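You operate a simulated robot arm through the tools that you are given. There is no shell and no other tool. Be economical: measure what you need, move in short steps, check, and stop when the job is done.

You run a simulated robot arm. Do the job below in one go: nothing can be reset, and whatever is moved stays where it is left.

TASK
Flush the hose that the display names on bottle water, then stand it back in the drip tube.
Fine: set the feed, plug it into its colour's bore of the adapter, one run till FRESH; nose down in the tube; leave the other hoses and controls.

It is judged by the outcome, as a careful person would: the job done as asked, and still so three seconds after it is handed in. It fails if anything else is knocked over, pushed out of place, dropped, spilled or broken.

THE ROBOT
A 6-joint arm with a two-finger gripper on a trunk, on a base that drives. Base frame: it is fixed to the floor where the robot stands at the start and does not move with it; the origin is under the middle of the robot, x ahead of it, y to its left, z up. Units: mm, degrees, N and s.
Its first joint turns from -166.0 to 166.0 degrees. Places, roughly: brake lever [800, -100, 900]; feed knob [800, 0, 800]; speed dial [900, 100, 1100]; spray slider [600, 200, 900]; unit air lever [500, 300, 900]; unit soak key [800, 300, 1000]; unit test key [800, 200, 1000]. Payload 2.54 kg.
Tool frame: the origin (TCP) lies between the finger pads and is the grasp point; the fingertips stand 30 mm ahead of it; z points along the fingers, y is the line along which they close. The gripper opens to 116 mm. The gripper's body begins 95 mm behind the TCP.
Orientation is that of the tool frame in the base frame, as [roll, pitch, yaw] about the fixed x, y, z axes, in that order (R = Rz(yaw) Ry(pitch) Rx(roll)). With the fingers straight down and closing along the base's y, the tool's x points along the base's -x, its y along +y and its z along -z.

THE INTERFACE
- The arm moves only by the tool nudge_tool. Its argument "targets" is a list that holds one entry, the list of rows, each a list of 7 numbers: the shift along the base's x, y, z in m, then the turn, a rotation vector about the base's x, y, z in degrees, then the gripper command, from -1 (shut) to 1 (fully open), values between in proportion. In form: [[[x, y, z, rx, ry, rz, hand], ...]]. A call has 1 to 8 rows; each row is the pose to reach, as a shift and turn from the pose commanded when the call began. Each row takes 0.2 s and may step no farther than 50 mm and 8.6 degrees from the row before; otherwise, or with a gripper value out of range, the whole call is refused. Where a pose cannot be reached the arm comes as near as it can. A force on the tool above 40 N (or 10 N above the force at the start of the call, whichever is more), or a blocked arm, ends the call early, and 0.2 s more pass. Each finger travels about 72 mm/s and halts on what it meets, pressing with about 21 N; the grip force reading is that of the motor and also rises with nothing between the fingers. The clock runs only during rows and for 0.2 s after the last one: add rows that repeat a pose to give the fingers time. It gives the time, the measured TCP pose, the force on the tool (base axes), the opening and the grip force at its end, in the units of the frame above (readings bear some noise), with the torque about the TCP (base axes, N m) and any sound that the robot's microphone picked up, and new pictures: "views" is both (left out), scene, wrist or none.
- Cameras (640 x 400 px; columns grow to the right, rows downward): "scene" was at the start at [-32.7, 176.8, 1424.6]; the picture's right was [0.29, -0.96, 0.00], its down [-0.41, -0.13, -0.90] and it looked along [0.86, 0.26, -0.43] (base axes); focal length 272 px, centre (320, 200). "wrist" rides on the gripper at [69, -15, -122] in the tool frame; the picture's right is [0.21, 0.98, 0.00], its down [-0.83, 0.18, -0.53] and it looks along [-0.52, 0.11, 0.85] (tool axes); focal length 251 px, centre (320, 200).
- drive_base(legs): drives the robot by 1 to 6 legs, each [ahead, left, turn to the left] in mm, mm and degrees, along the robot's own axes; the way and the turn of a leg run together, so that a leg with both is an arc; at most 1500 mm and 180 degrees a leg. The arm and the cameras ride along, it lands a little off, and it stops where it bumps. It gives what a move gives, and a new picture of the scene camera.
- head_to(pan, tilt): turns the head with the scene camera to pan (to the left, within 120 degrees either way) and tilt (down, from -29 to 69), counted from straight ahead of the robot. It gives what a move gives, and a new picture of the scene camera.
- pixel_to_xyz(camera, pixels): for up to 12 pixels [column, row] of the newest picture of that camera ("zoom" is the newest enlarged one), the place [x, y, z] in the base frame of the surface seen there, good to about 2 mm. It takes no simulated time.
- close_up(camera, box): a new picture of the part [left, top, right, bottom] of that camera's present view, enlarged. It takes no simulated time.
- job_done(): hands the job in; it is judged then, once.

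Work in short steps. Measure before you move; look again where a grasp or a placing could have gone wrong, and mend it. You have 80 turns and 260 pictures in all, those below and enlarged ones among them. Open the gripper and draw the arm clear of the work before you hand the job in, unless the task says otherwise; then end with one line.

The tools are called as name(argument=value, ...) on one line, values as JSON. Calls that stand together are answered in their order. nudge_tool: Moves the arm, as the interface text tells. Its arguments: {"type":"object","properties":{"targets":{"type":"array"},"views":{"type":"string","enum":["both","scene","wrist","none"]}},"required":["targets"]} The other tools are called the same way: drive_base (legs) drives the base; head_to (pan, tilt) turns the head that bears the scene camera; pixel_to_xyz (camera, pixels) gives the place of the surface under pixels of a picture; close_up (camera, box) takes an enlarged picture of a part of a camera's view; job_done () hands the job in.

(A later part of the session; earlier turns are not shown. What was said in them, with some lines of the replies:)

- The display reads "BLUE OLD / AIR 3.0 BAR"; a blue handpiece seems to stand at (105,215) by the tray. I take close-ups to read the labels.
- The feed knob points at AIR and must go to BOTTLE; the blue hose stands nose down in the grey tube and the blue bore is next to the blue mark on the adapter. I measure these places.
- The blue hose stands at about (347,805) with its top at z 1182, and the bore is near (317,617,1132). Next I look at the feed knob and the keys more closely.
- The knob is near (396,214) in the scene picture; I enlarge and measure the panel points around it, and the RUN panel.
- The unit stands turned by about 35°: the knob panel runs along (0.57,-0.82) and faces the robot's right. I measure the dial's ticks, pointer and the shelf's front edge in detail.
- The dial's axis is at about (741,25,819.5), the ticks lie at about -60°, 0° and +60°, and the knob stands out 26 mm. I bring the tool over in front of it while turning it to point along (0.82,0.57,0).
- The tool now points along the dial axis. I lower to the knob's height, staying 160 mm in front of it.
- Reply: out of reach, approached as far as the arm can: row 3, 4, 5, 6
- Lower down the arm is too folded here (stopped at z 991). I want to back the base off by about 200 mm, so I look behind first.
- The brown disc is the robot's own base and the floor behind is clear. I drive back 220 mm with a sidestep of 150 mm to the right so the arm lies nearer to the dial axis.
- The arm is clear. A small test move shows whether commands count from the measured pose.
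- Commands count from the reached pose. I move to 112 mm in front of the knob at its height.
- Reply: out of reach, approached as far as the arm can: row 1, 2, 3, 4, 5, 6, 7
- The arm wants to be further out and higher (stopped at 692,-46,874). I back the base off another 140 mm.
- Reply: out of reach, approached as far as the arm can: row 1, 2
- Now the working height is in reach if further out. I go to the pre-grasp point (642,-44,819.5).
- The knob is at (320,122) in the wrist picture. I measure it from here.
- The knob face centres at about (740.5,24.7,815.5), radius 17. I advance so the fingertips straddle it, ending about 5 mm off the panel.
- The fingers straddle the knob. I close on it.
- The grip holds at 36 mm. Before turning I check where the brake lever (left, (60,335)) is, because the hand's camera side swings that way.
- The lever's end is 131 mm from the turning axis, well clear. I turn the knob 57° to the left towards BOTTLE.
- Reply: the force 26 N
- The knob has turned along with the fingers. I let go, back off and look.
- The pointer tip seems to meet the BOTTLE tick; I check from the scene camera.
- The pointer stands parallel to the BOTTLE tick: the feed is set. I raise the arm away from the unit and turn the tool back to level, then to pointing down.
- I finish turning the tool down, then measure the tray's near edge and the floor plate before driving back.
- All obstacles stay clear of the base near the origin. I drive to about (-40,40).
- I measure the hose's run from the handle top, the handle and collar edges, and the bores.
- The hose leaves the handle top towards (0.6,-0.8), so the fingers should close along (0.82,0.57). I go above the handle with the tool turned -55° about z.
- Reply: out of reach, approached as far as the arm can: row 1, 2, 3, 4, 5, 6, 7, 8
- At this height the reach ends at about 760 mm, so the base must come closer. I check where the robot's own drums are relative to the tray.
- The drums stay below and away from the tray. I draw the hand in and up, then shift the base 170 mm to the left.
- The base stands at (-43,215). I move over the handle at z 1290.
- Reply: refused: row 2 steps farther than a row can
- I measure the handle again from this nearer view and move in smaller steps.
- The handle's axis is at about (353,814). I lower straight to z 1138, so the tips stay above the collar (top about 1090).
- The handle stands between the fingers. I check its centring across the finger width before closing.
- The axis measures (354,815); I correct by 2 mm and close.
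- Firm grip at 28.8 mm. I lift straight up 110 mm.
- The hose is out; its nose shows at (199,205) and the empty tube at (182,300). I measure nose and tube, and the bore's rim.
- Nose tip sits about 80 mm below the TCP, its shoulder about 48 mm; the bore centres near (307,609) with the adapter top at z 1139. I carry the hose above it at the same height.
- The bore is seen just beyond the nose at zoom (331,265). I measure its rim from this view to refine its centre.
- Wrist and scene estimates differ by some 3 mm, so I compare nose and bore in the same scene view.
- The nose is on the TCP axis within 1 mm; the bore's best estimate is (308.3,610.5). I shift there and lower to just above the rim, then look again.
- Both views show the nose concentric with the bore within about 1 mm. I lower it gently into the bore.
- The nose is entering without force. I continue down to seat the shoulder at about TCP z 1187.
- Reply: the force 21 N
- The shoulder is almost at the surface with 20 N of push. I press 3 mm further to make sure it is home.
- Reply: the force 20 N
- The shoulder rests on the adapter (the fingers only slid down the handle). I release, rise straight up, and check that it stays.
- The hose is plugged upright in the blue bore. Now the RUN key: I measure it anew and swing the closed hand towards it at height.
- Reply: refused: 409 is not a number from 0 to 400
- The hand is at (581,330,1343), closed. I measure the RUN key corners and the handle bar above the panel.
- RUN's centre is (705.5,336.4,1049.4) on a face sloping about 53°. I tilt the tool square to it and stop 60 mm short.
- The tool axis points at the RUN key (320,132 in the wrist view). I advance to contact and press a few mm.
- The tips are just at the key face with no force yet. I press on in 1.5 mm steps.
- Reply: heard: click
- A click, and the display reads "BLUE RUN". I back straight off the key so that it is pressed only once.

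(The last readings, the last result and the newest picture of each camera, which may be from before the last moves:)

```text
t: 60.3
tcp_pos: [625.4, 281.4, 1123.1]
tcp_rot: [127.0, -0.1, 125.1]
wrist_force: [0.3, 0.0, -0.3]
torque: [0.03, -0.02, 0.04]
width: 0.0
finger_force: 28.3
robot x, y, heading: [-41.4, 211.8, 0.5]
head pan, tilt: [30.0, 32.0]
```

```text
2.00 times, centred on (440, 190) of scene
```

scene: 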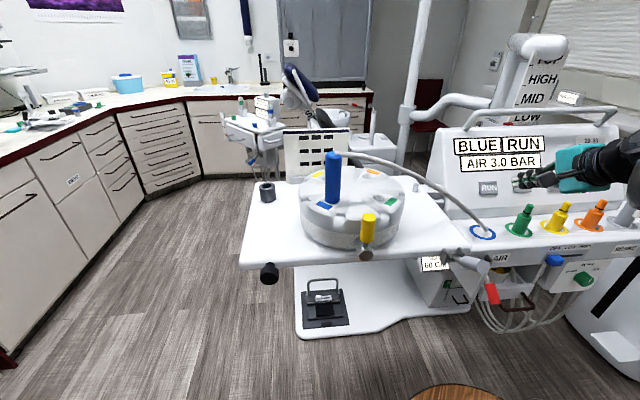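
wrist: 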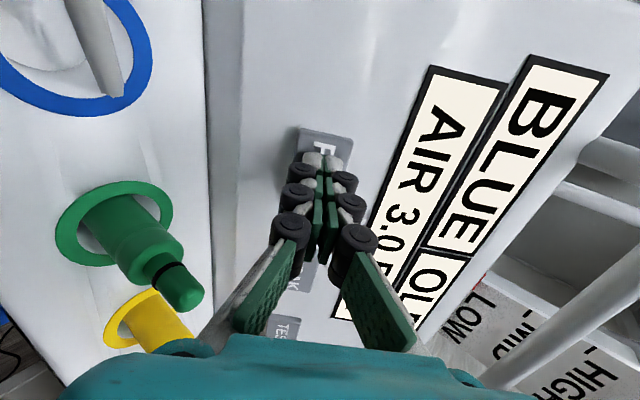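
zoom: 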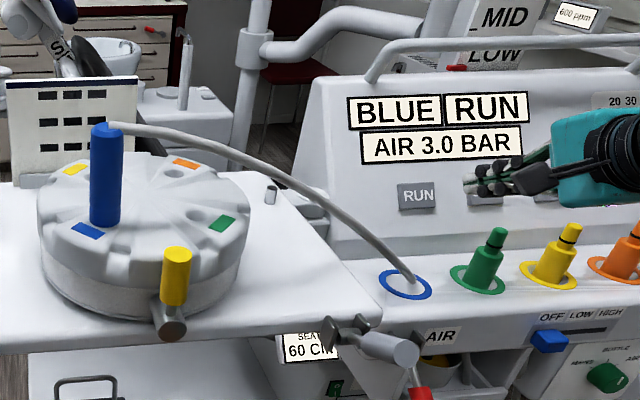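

Running. Meanwhile I return the arm upward, untilting it in reverse, and open the hand to 64 mm.

nudge_tool(targets=[[[-0.01, 0.004, 0.03, -3.8, 5.43, 0, -1], [-0.02, 0.009, 0.06, -7.6, 10.86, 0, -1], [-0.03, 0.013, 0.09, -11.4, 16.3, 0, -1], [-0.035, 0.018, 0.12, -15.2, 21.7, 0, -0.5], [-0.04, 0.022, 0.15, -19.0, 27.1, 0, 0.1], [-0.045, 0.027, 0.18, -22.8, 32.6, 0, 0.1], [-0.045, 0.038, 0.205, -26.6, 38.0, 0, 0.1], [-0.045, 0.049, 0.22, -30.4, 43.4, 0, 0.1]]], views="scene")

nudge_tool(targets=[[[-0.033, 0.034, 0, 0, 0, 0, 0.1], [-0.067, 0.069, 0, 0, 0, 0, 0.1], [-0.101, 0.104, 0, 0, 0, 0, 0.1], [-0.135, 0.139, 0, 0, 0, 0, 0.1], [-0.168, 0.174, 0, 0, 0, 0, 0.1], [-0.202, 0.209, 0, 0, 0, 0, 0.1], [-0.236, 0.244, 0, 0, 0, 0, 0.1], [-0.27, 0.279, 0, 0, 0, 0, 0.1]]], views="both")

close_up(camera="scene", box=[280, 90, 600, 290])

```text
t: 62.1
tcp_pos: [581.2, 329.3, 1342.8]
tcp_rot: [-180.0, 0.0, 125.0]
wrist_force: [-0.6, -0.2, -0.2]
torque: [0.02, -0.06, -0.04]
width: 63.6
finger_force: 0.1
robot x, y, heading: [-39.9, 210.8, 0.4]
head pan, tilt: [30.0, 32.0]
```

scene: 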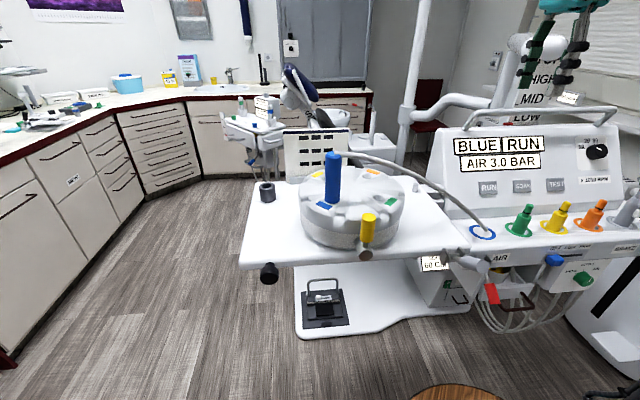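

```text
t: 63.9
tcp_pos: [309.9, 607.7, 1341.5]
tcp_rot: [179.8, -0.1, 125.0]
wrist_force: [0.4, -1.4, 0.1]
torque: [0.09, 0.05, 0.02]
width: 63.7
finger_force: 0.1
robot x, y, heading: [-39.6, 217.3, 0.4]
head pan, tilt: [30.0, 32.0]
```

scene: 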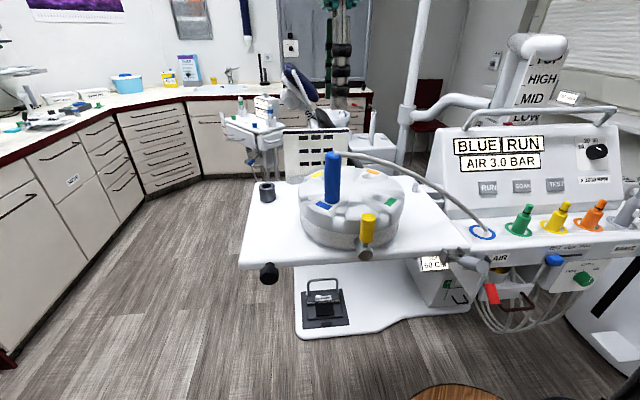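
wrist: 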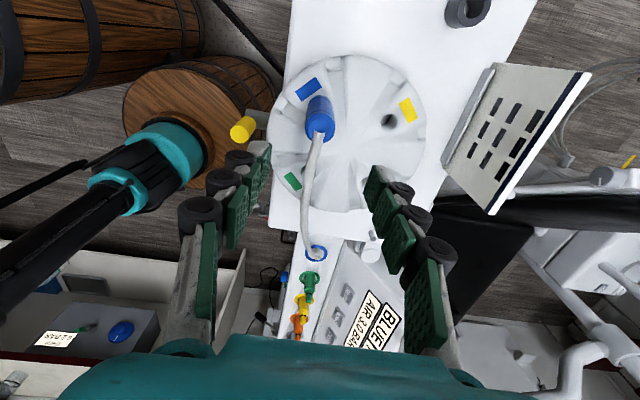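

```text
2.00 times, centred on (440, 190) of scene
```

zoom: 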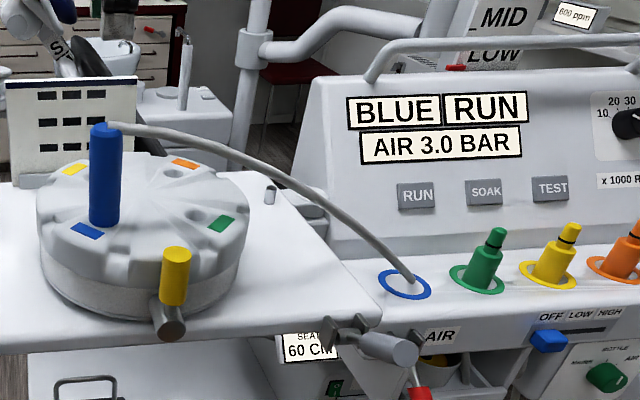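

It is still running. I wait with resting rows.

nudge_tool(targets=[[[0, 0, 0, 0, 0, 0, 0.1], [0, 0, 0, 0, 0, 0, 0.1], [0, 0, 0, 0, 0, 0, 0.1], [0, 0, 0, 0, 0, 0, 0.1], [0, 0, 0, 0, 0, 0, 0.1], [0, 0, 0, 0, 0, 0, 0.1], [0, 0, 0, 0, 0, 0, 0.1], [0, 0, 0, 0, 0, 0, 0.1]]], views="none")

nudge_tool(targets=[[[0, 0, 0, 0, 0, 0, 0.1], [0, 0, 0, 0, 0, 0, 0.1], [0, 0, 0, 0, 0, 0, 0.1], [0, 0, 0, 0, 0, 0, 0.1], [0, 0, 0, 0, 0, 0, 0.1], [0, 0, 0, 0, 0, 0, 0.1], [0, 0, 0, 0, 0, 0, 0.1], [0, 0, 0, 0, 0, 0, 0.1]]], views="none")

close_up(camera="scene", box=[280, 90, 600, 290])

```text
t: 65.7
tcp_pos: [310.2, 609.9, 1342.3]
tcp_rot: [179.9, -0.1, 125.0]
wrist_force: [-0.4, 0.3, -0.3]
torque: [-0.01, -0.02, 0.0]
width: 63.8
finger_force: 0.1
robot x, y, heading: [-40.4, 212.4, 0.4]
head pan, tilt: [30.0, 32.0]
```

```text
t: 67.5
tcp_pos: [308.8, 608.8, 1343.0]
tcp_rot: [179.9, -0.1, 125.0]
wrist_force: [0.0, 0.1, -0.7]
torque: [-0.02, 0.01, 0.0]
width: 64.3
finger_force: 0.0
robot x, y, heading: [-39.5, 213.9, 0.1]
head pan, tilt: [30.0, 32.0]
```

```text
2.00 times, centred on (440, 190) of scene
```

zoom: 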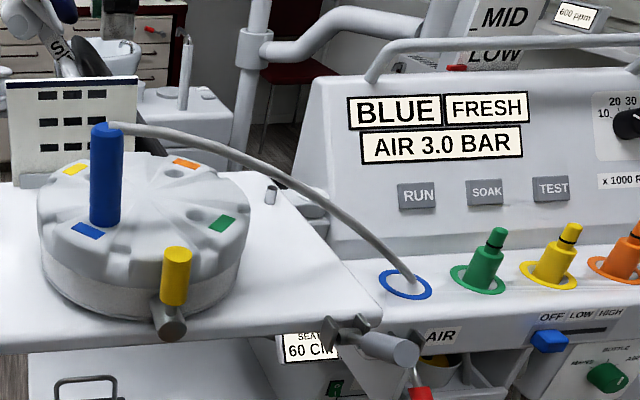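

The display reads "BLUE FRESH". I lower the open hand over the handle again at the same place.

nudge_tool(targets=[[[0, 0, -0.04, 0, 0, 0, 0.1], [0, 0, -0.08, 0, 0, 0, 0.1], [0, 0, -0.12, 0, 0, 0, 0.1], [0, 0, -0.157, 0, 0, 0, 0.1], [0, 0, -0.157, 0, 0, 0, -0.4], [0, 0, -0.157, 0, 0, 0, -1], [0, 0, -0.157, 0, 0, 0, -1], [0, 0, -0.157, 0, 0, 0, -1]]], views="both")

```text
t: 69.3
tcp_pos: [310.6, 609.4, 1185.7]
tcp_rot: [179.8, 0.0, 125.0]
wrist_force: [0.2, 0.6, 0.3]
torque: [-0.02, 0.01, -0.01]
width: 28.3
finger_force: 20.6
robot x, y, heading: [-41.0, 210.9, 0.5]
head pan, tilt: [30.0, 32.0]
```

scene: 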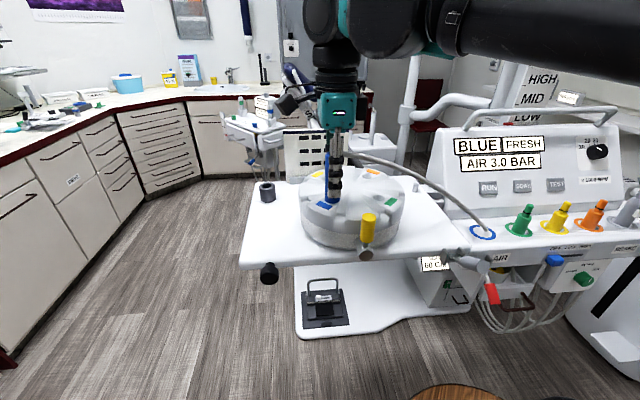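
wrist: 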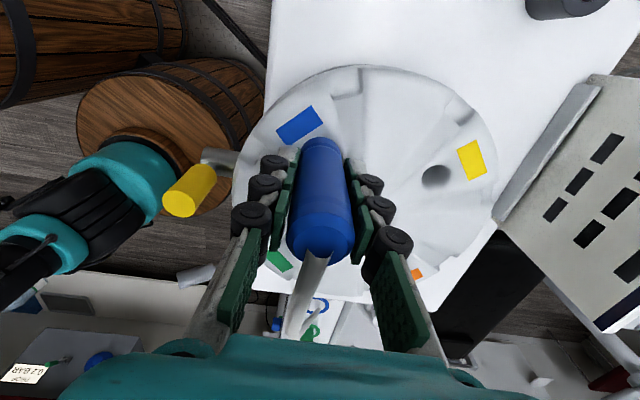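

Grip is firm at 28.3 mm. I pull the hose straight up out of the bore.

nudge_tool(targets=[[[0, 0, 0.008, 0, 0, 0, -1], [0, 0, 0.016, 0, 0, 0, -1], [0, 0, 0.026, 0, 0, 0, -1], [0, 0, 0.04, 0, 0, 0, -1], [0, 0, 0.055, 0, 0, 0, -1], [0, 0, 0.065, 0, 0, 0, -1]]], views="both")

close_up(camera="scene", box=[260, 100, 420, 220])

```text
t: 70.7
tcp_pos: [309.5, 608.7, 1249.8]
tcp_rot: [179.9, -0.1, 125.0]
wrist_force: [-0.7, 0.2, -1.7]
torque: [-0.02, -0.05, 0.01]
width: 28.8
finger_force: 21.1
robot x, y, heading: [-39.5, 208.1, 0.5]
head pan, tilt: [30.0, 32.0]
```

scene: 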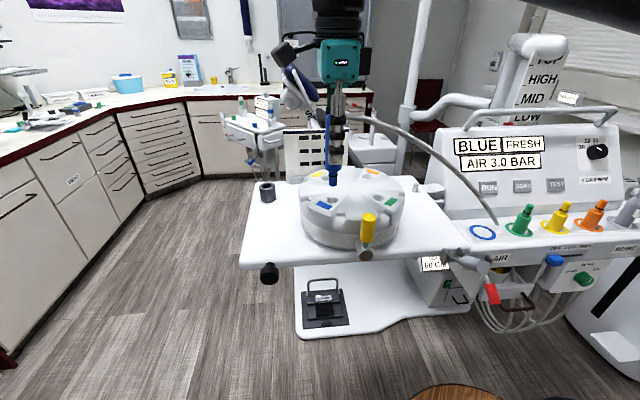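
wrist: 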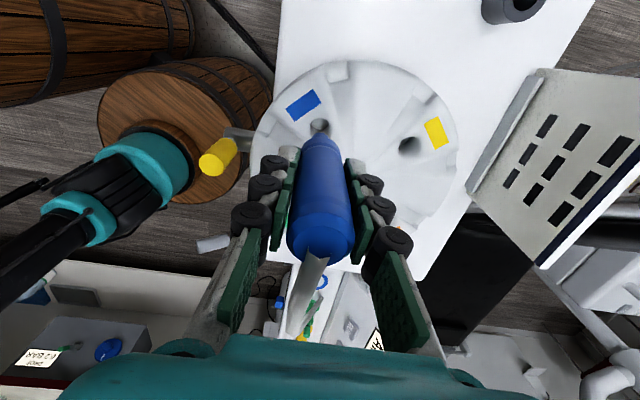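

```text
3.33 times, centred on (340, 160) of scene
```

zoom: 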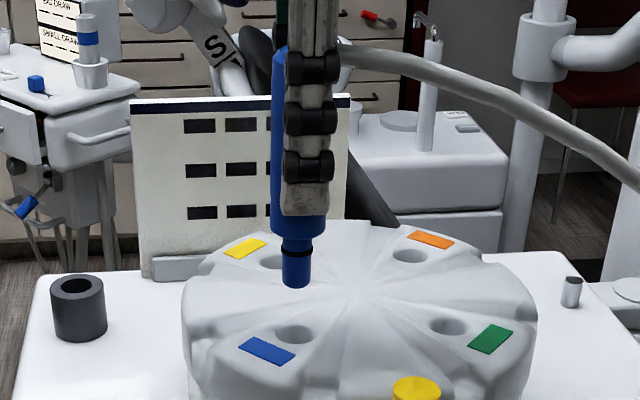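

Nose out cleanly. I carry it back above the tube at (354.2,814.8).

nudge_tool(targets=[[[0.009, 0.041, 0.003, 0, 0, 0, -1], [0.018, 0.082, 0.003, 0, 0, 0, -1], [0.027, 0.123, 0.003, 0, 0, 0, -1], [0.036, 0.165, 0, 0, 0, 0, -1], [0.0445, 0.206, -0.03, 0, 0, 0, -1], [0.0445, 0.206, -0.06, 0, 0, 0, -1], [0.0445, 0.206, -0.06, 0, 0, 0, -1]]])

head_to(pan=55, tilt=35)

close_up(camera="scene", box=[350, 130, 430, 190])

close_up(camera="wrist", box=[272, 95, 368, 155])

```text
refused: row 5 steps farther than a row can; nothing moved
```

```text
t: 71.5
tcp_pos: [310.6, 609.0, 1251.4]
tcp_rot: [179.9, 0.0, 125.0]
wrist_force: [-0.9, 1.1, -1.6]
torque: [0.02, 0.02, -0.01]
width: 28.2
finger_force: 21.1
robot x, y, heading: [-38.8, 214.0, 0.4]
head pan, tilt: [55.0, 35.0]
```

scene: 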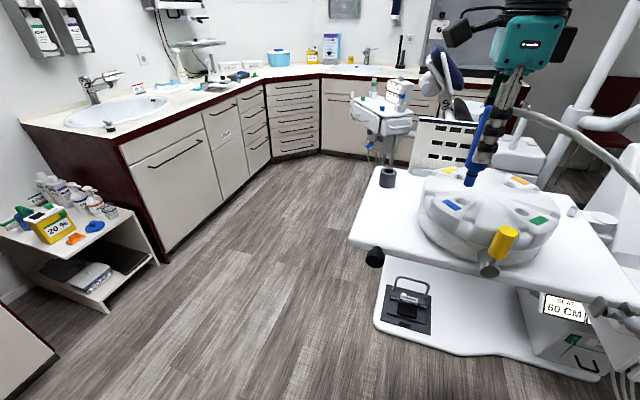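

```text
6.67 times, centred on (390, 160) of scene
```

zoom: 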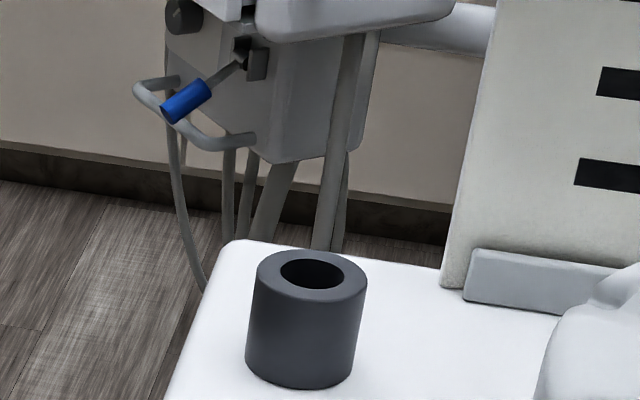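

```text
6.67 times, centred on (320, 125) of wrist
```

zoom: 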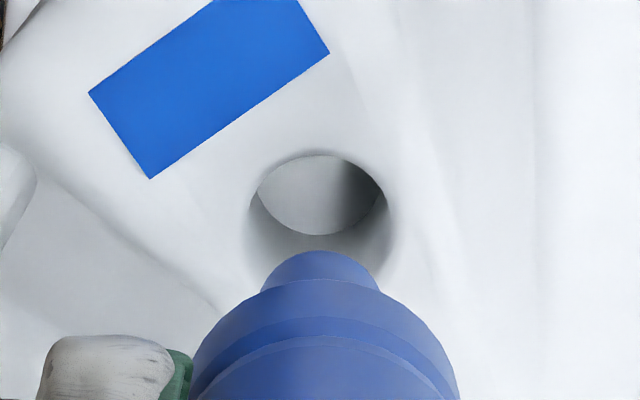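

The step was too long, so nothing moved; the empty tube shows clearly at (312,273) in the zoom. I redo the move in shorter steps and measure the tube's rim.

nudge_tool(targets=[[[0.009, 0.041, 0.003, 0, 0, 0, -1], [0.018, 0.082, 0.003, 0, 0, 0, -1], [0.027, 0.123, 0.003, 0, 0, 0, -1], [0.036, 0.165, 0, 0, 0, 0, -1], [0.0445, 0.206, 0, 0, 0, 0, -1], [0.0445, 0.206, -0.03, 0, 0, 0, -1], [0.0445, 0.206, -0.06, 0, 0, 0, -1], [0.0445, 0.206, -0.06, 0, 0, 0, -1]]])

close_up(camera="scene", box=[350, 130, 430, 190])

close_up(camera="wrist", box=[272, 95, 368, 155])

```text
t: 73.3
tcp_pos: [355.4, 816.1, 1189.5]
tcp_rot: [179.9, -0.1, 125.0]
wrist_force: [0.0, 1.1, -1.9]
torque: [0.01, 0.02, 0.01]
width: 28.7
finger_force: 20.8
robot x, y, heading: [-43.0, 213.6, 0.7]
head pan, tilt: [55.0, 35.0]
```

scene: 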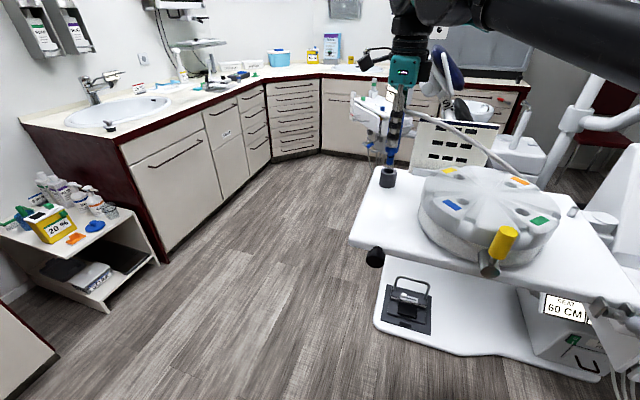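
wrist: 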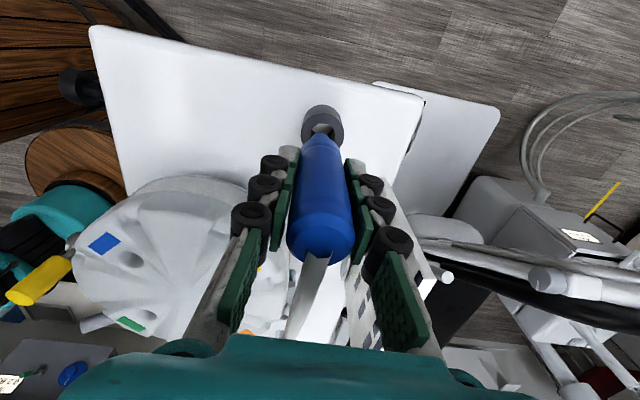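

```text
6.67 times, centred on (390, 160) of scene
```

zoom: 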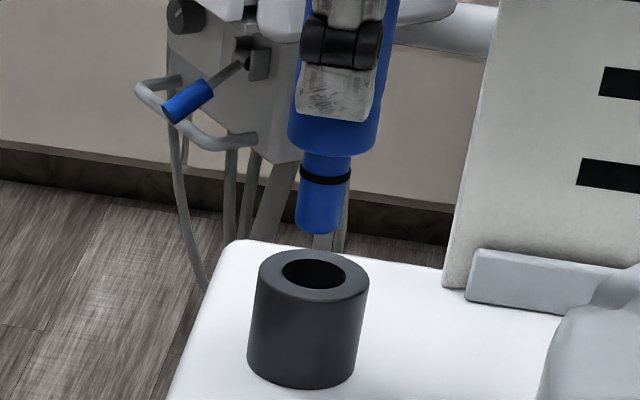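

```text
6.67 times, centred on (320, 125) of wrist
```

zoom: 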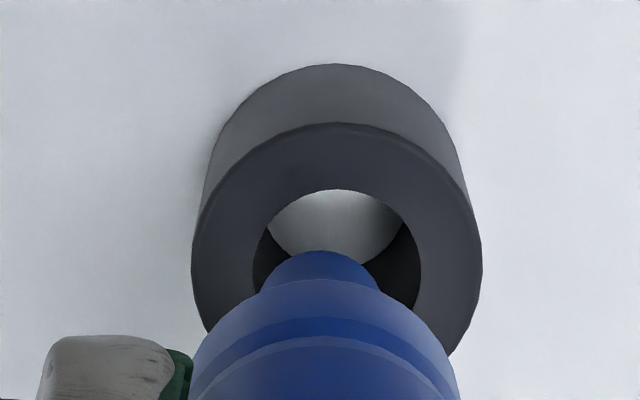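

The tube's hole (22 mm wide) lies about 2 mm off the nose towards +x,+y. I correct by that and lower halfway.

nudge_tool(targets=[[[0.0015, 0.0015, 0, 0, 0, 0, -1], [0.0015, 0.0015, -0.01, 0, 0, 0, -1], [0.0015, 0.0015, -0.02, 0, 0, 0, -1], [0.0015, 0.0015, -0.03, 0, 0, 0, -1]]])

close_up(camera="scene", box=[350, 130, 430, 190])

close_up(camera="wrist", box=[272, 95, 368, 155])

```text
t: 74.3
tcp_pos: [357.6, 818.3, 1160.8]
tcp_rot: [179.8, -0.1, 125.1]
wrist_force: [0.5, 0.3, -1.5]
torque: [0.01, -0.01, 0.01]
width: 28.8
finger_force: 20.7
robot x, y, heading: [-40.7, 211.5, 0.6]
head pan, tilt: [55.0, 35.0]
```

scene: 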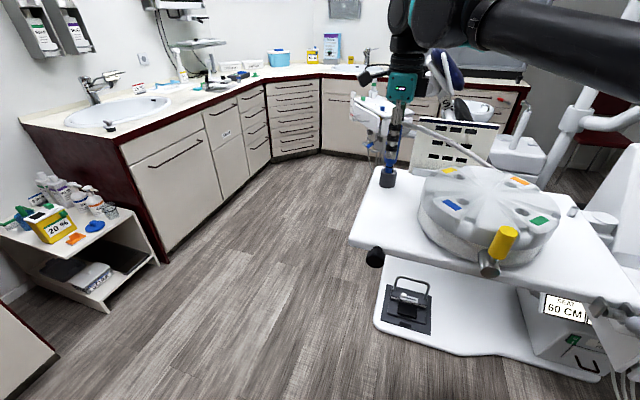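
wrist: 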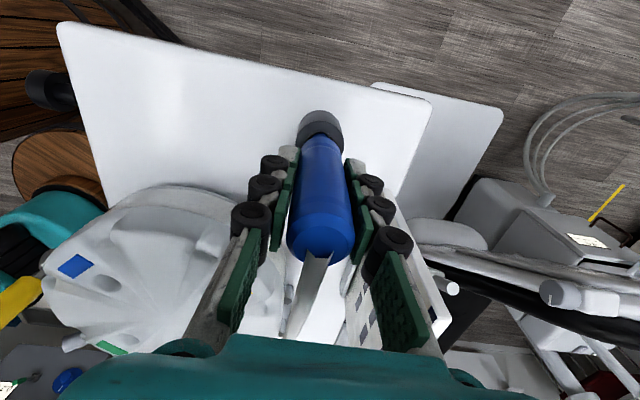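

```text
6.67 times, centred on (390, 160) of scene
```

zoom: 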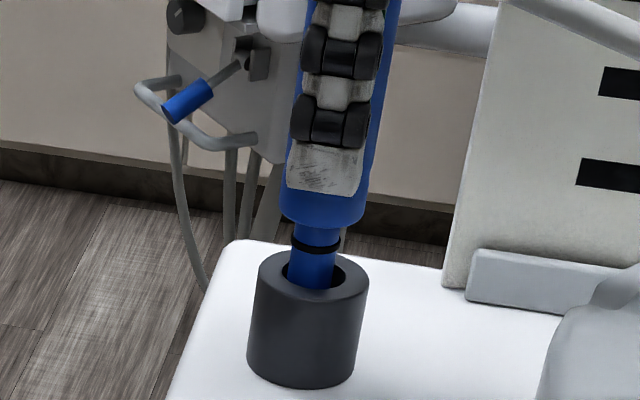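

```text
6.67 times, centred on (320, 125) of wrist
```

zoom: 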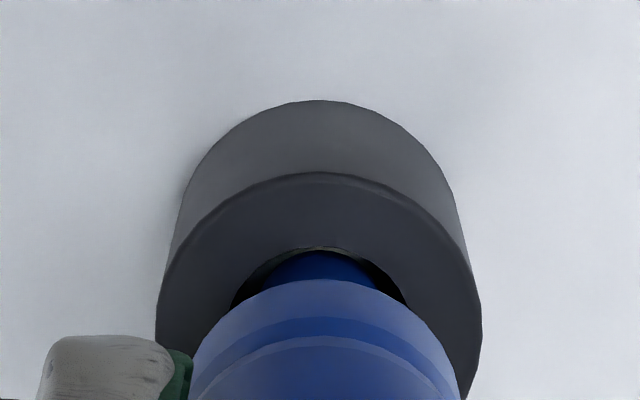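

The nose is in the tube. With a 1 mm correction I lower it until the shoulder rests on the rim (TCP z about 1138).

nudge_tool(targets=[[[0.0006, -0.0008, -0.006, 0, 0, 0, -1], [0.0006, -0.0008, -0.012, 0, 0, 0, -1], [0.0006, -0.0008, -0.017, 0, 0, 0, -1], [0.0006, -0.0008, -0.02, 0, 0, 0, -1], [0.0006, -0.0008, -0.0225, 0, 0, 0, -1]]])

close_up(camera="scene", box=[350, 130, 430, 190])

```text
t: 75.5
tcp_pos: [357.7, 816.9, 1138.4]
tcp_rot: [179.9, -0.1, 125.1]
wrist_force: [-0.2, 0.2, -1.9]
torque: [0.0, -0.02, -0.01]
width: 28.4
finger_force: 20.9
robot x, y, heading: [-41.1, 211.8, 0.7]
head pan, tilt: [55.0, 35.0]
```

scene: 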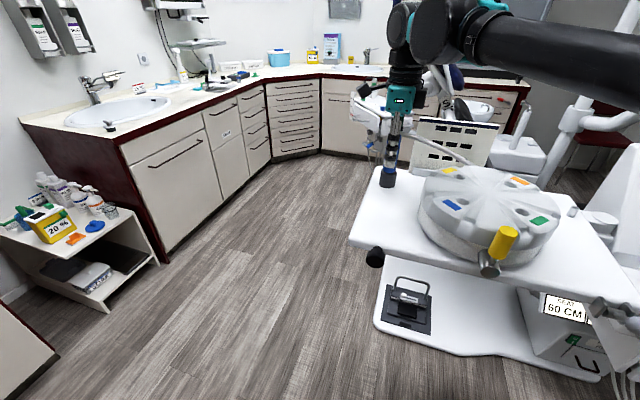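
wrist: 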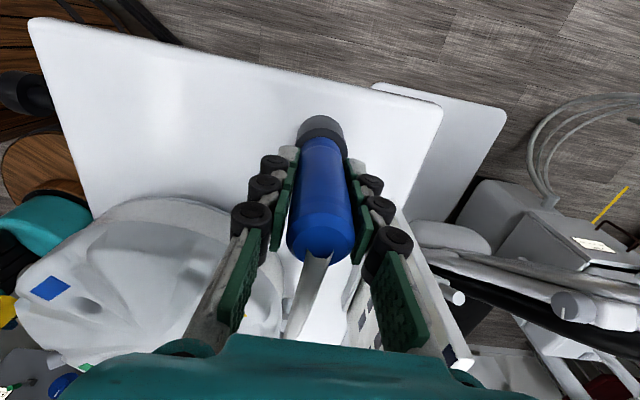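

```text
6.67 times, centred on (390, 160) of scene
```

zoom: 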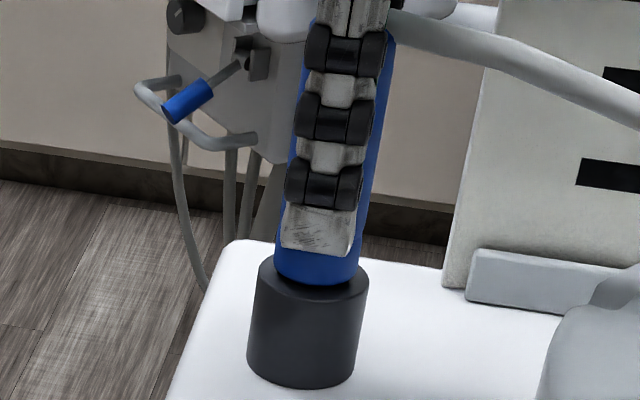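

Almost down, no contact yet. I lower in 1 mm steps until it touches.

nudge_tool(targets=[[[0, 0, -0.001, 0, 0, 0, -1], [0, 0, -0.002, 0, 0, 0, -1], [0, 0, -0.003, 0, 0, 0, -1]]], views="none")

close_up(camera="scene", box=[350, 130, 430, 190])

```text
t: 76.3
tcp_pos: [356.9, 816.5, 1135.0]
tcp_rot: [179.9, 0.0, 125.0]
wrist_force: [1.0, 1.9, 8.7]
torque: [0.03, 0.05, 0.0]
width: 28.8
finger_force: 21.2
robot x, y, heading: [-39.3, 211.2, 0.6]
head pan, tilt: [55.0, 35.0]
```

```text
6.67 times, centred on (390, 160) of scene
```

zoom: 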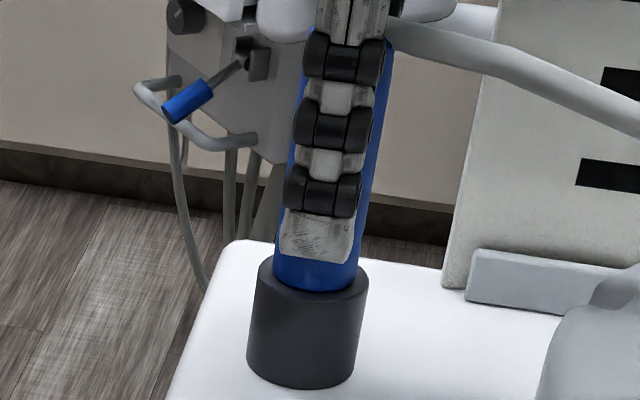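

The shoulder stands on the rim (9 N). I open the hand and rise straight up.

nudge_tool(targets=[[[0, 0, 0.001, 0, 0, 0, -0.3], [0, 0, 0.001, 0, 0, 0, 0.1], [0, 0, 0.001, 0, 0, 0, 0.1], [0, 0, 0.001, 0, 0, 0, 0.1], [0, 0, 0.041, 0, 0, 0, 0.1], [0, 0, 0.081, 0, 0, 0, 0.1], [0, 0, 0.121, 0, 0, 0, 0.1], [0, 0, 0.155, 0, 0, 0, 0.1]]])

close_up(camera="scene", box=[340, 110, 500, 210])

```text
t: 78.2
tcp_pos: [357.8, 814.5, 1290.8]
tcp_rot: [179.9, -0.1, 125.0]
wrist_force: [-0.1, -0.3, 0.2]
torque: [0.06, -0.05, 0.02]
width: 63.8
finger_force: 0.1
robot x, y, heading: [-36.4, 211.5, 0.3]
head pan, tilt: [55.0, 35.0]
```

scene: 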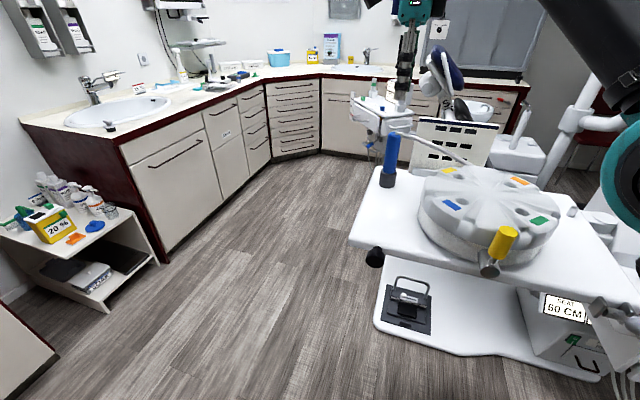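
wrist: 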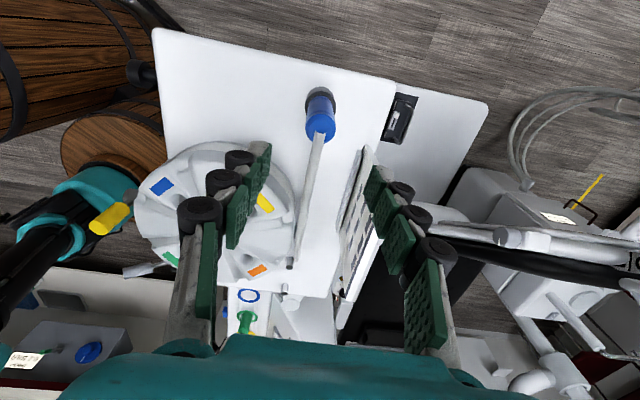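

```text
4.00 times, centred on (420, 160) of scene
```

zoom: 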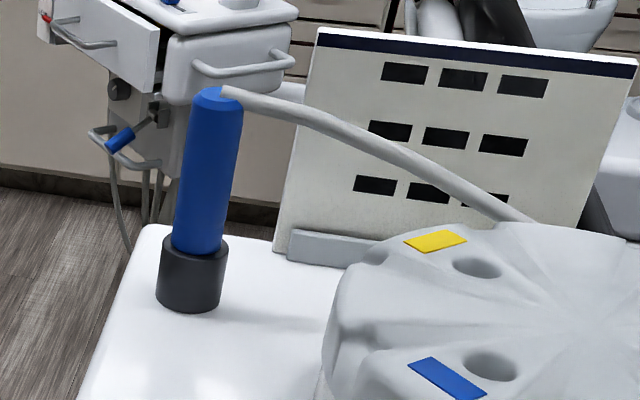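

The hose stands nose down in the tube. I draw the arm clear at height and check the display and the controls.

nudge_tool(targets=[[[0, -0.03, 0.02, 0, 0, 0, 0.1], [0, -0.07, 0.04, 0, 0, 0, 0.1], [0.01, -0.115, 0.05, 0, 0, 0, 0.1], [0.02, -0.16, 0.06, 0, 0, 0, 0.1], [0.03, -0.205, 0.06, 0, 0, 0, 0.1], [0.04, -0.25, 0.06, 0, 0, 0, 0.1], [0.05, -0.295, 0.06, 0, 0, 0, 0.1], [0.06, -0.34, 0.06, 0, 0, 0, 0.1]]], views="none")

head_to(pan=30, tilt=32)

close_up(camera="scene", box=[430, 120, 630, 300])

```text
t: 80.0
tcp_pos: [417.2, 477.4, 1348.8]
tcp_rot: [179.9, -0.1, 125.2]
wrist_force: [0.0, 0.3, 0.1]
torque: [-0.07, 0.04, 0.0]
width: 63.6
finger_force: 0.0
robot x, y, heading: [-40.2, 207.7, 0.4]
head pan, tilt: [55.0, 35.0]
```

```text
t: 80.8
tcp_pos: [417.8, 476.6, 1351.1]
tcp_rot: [179.9, -0.1, 125.0]
wrist_force: [0.0, -0.2, 0.1]
torque: [-0.02, 0.02, 0.01]
width: 63.8
finger_force: 0.0
robot x, y, heading: [-40.8, 214.0, 0.3]
head pan, tilt: [30.0, 32.0]
```

scene: 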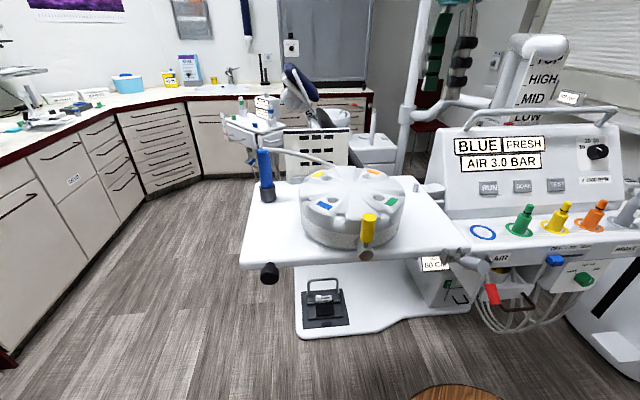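

```text
2.22 times, centred on (530, 210) of scene
```

zoom: 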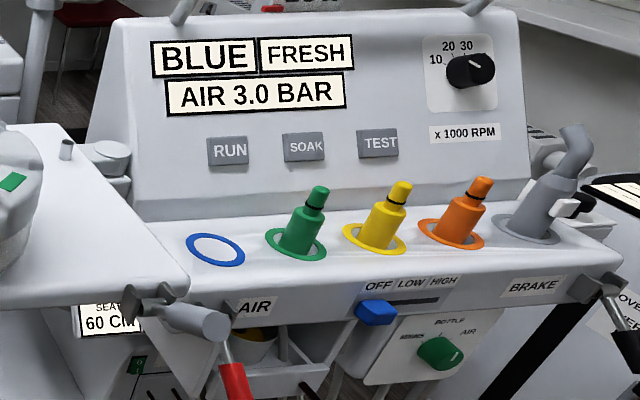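

The display holds FRESH; I take one closer look at the feed knob.

close_up(camera="scene", box=[550, 255, 614, 295])

```text
10.00 times, centred on (582, 275) of scene
```

zoom: 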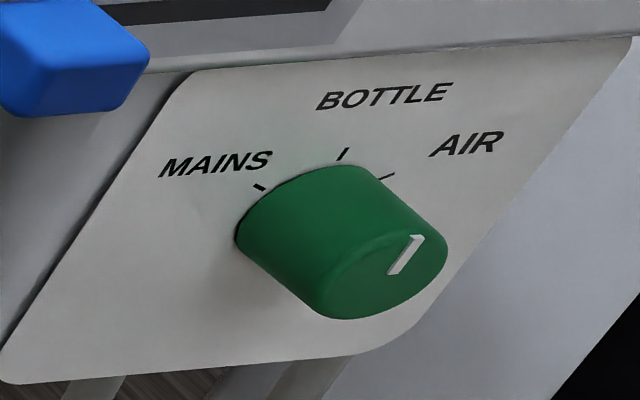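

The pointer is parallel to the BOTTLE tick in this slanted view. Everything is in place, so I hand in.

job_done()

```text
The job is handed in.
```

The blue hose was flushed on bottle water in one run until the display read FRESH. It now stands nose down in the drip tube, with the arm drawn clear and the feed knob left on BOTTLE.
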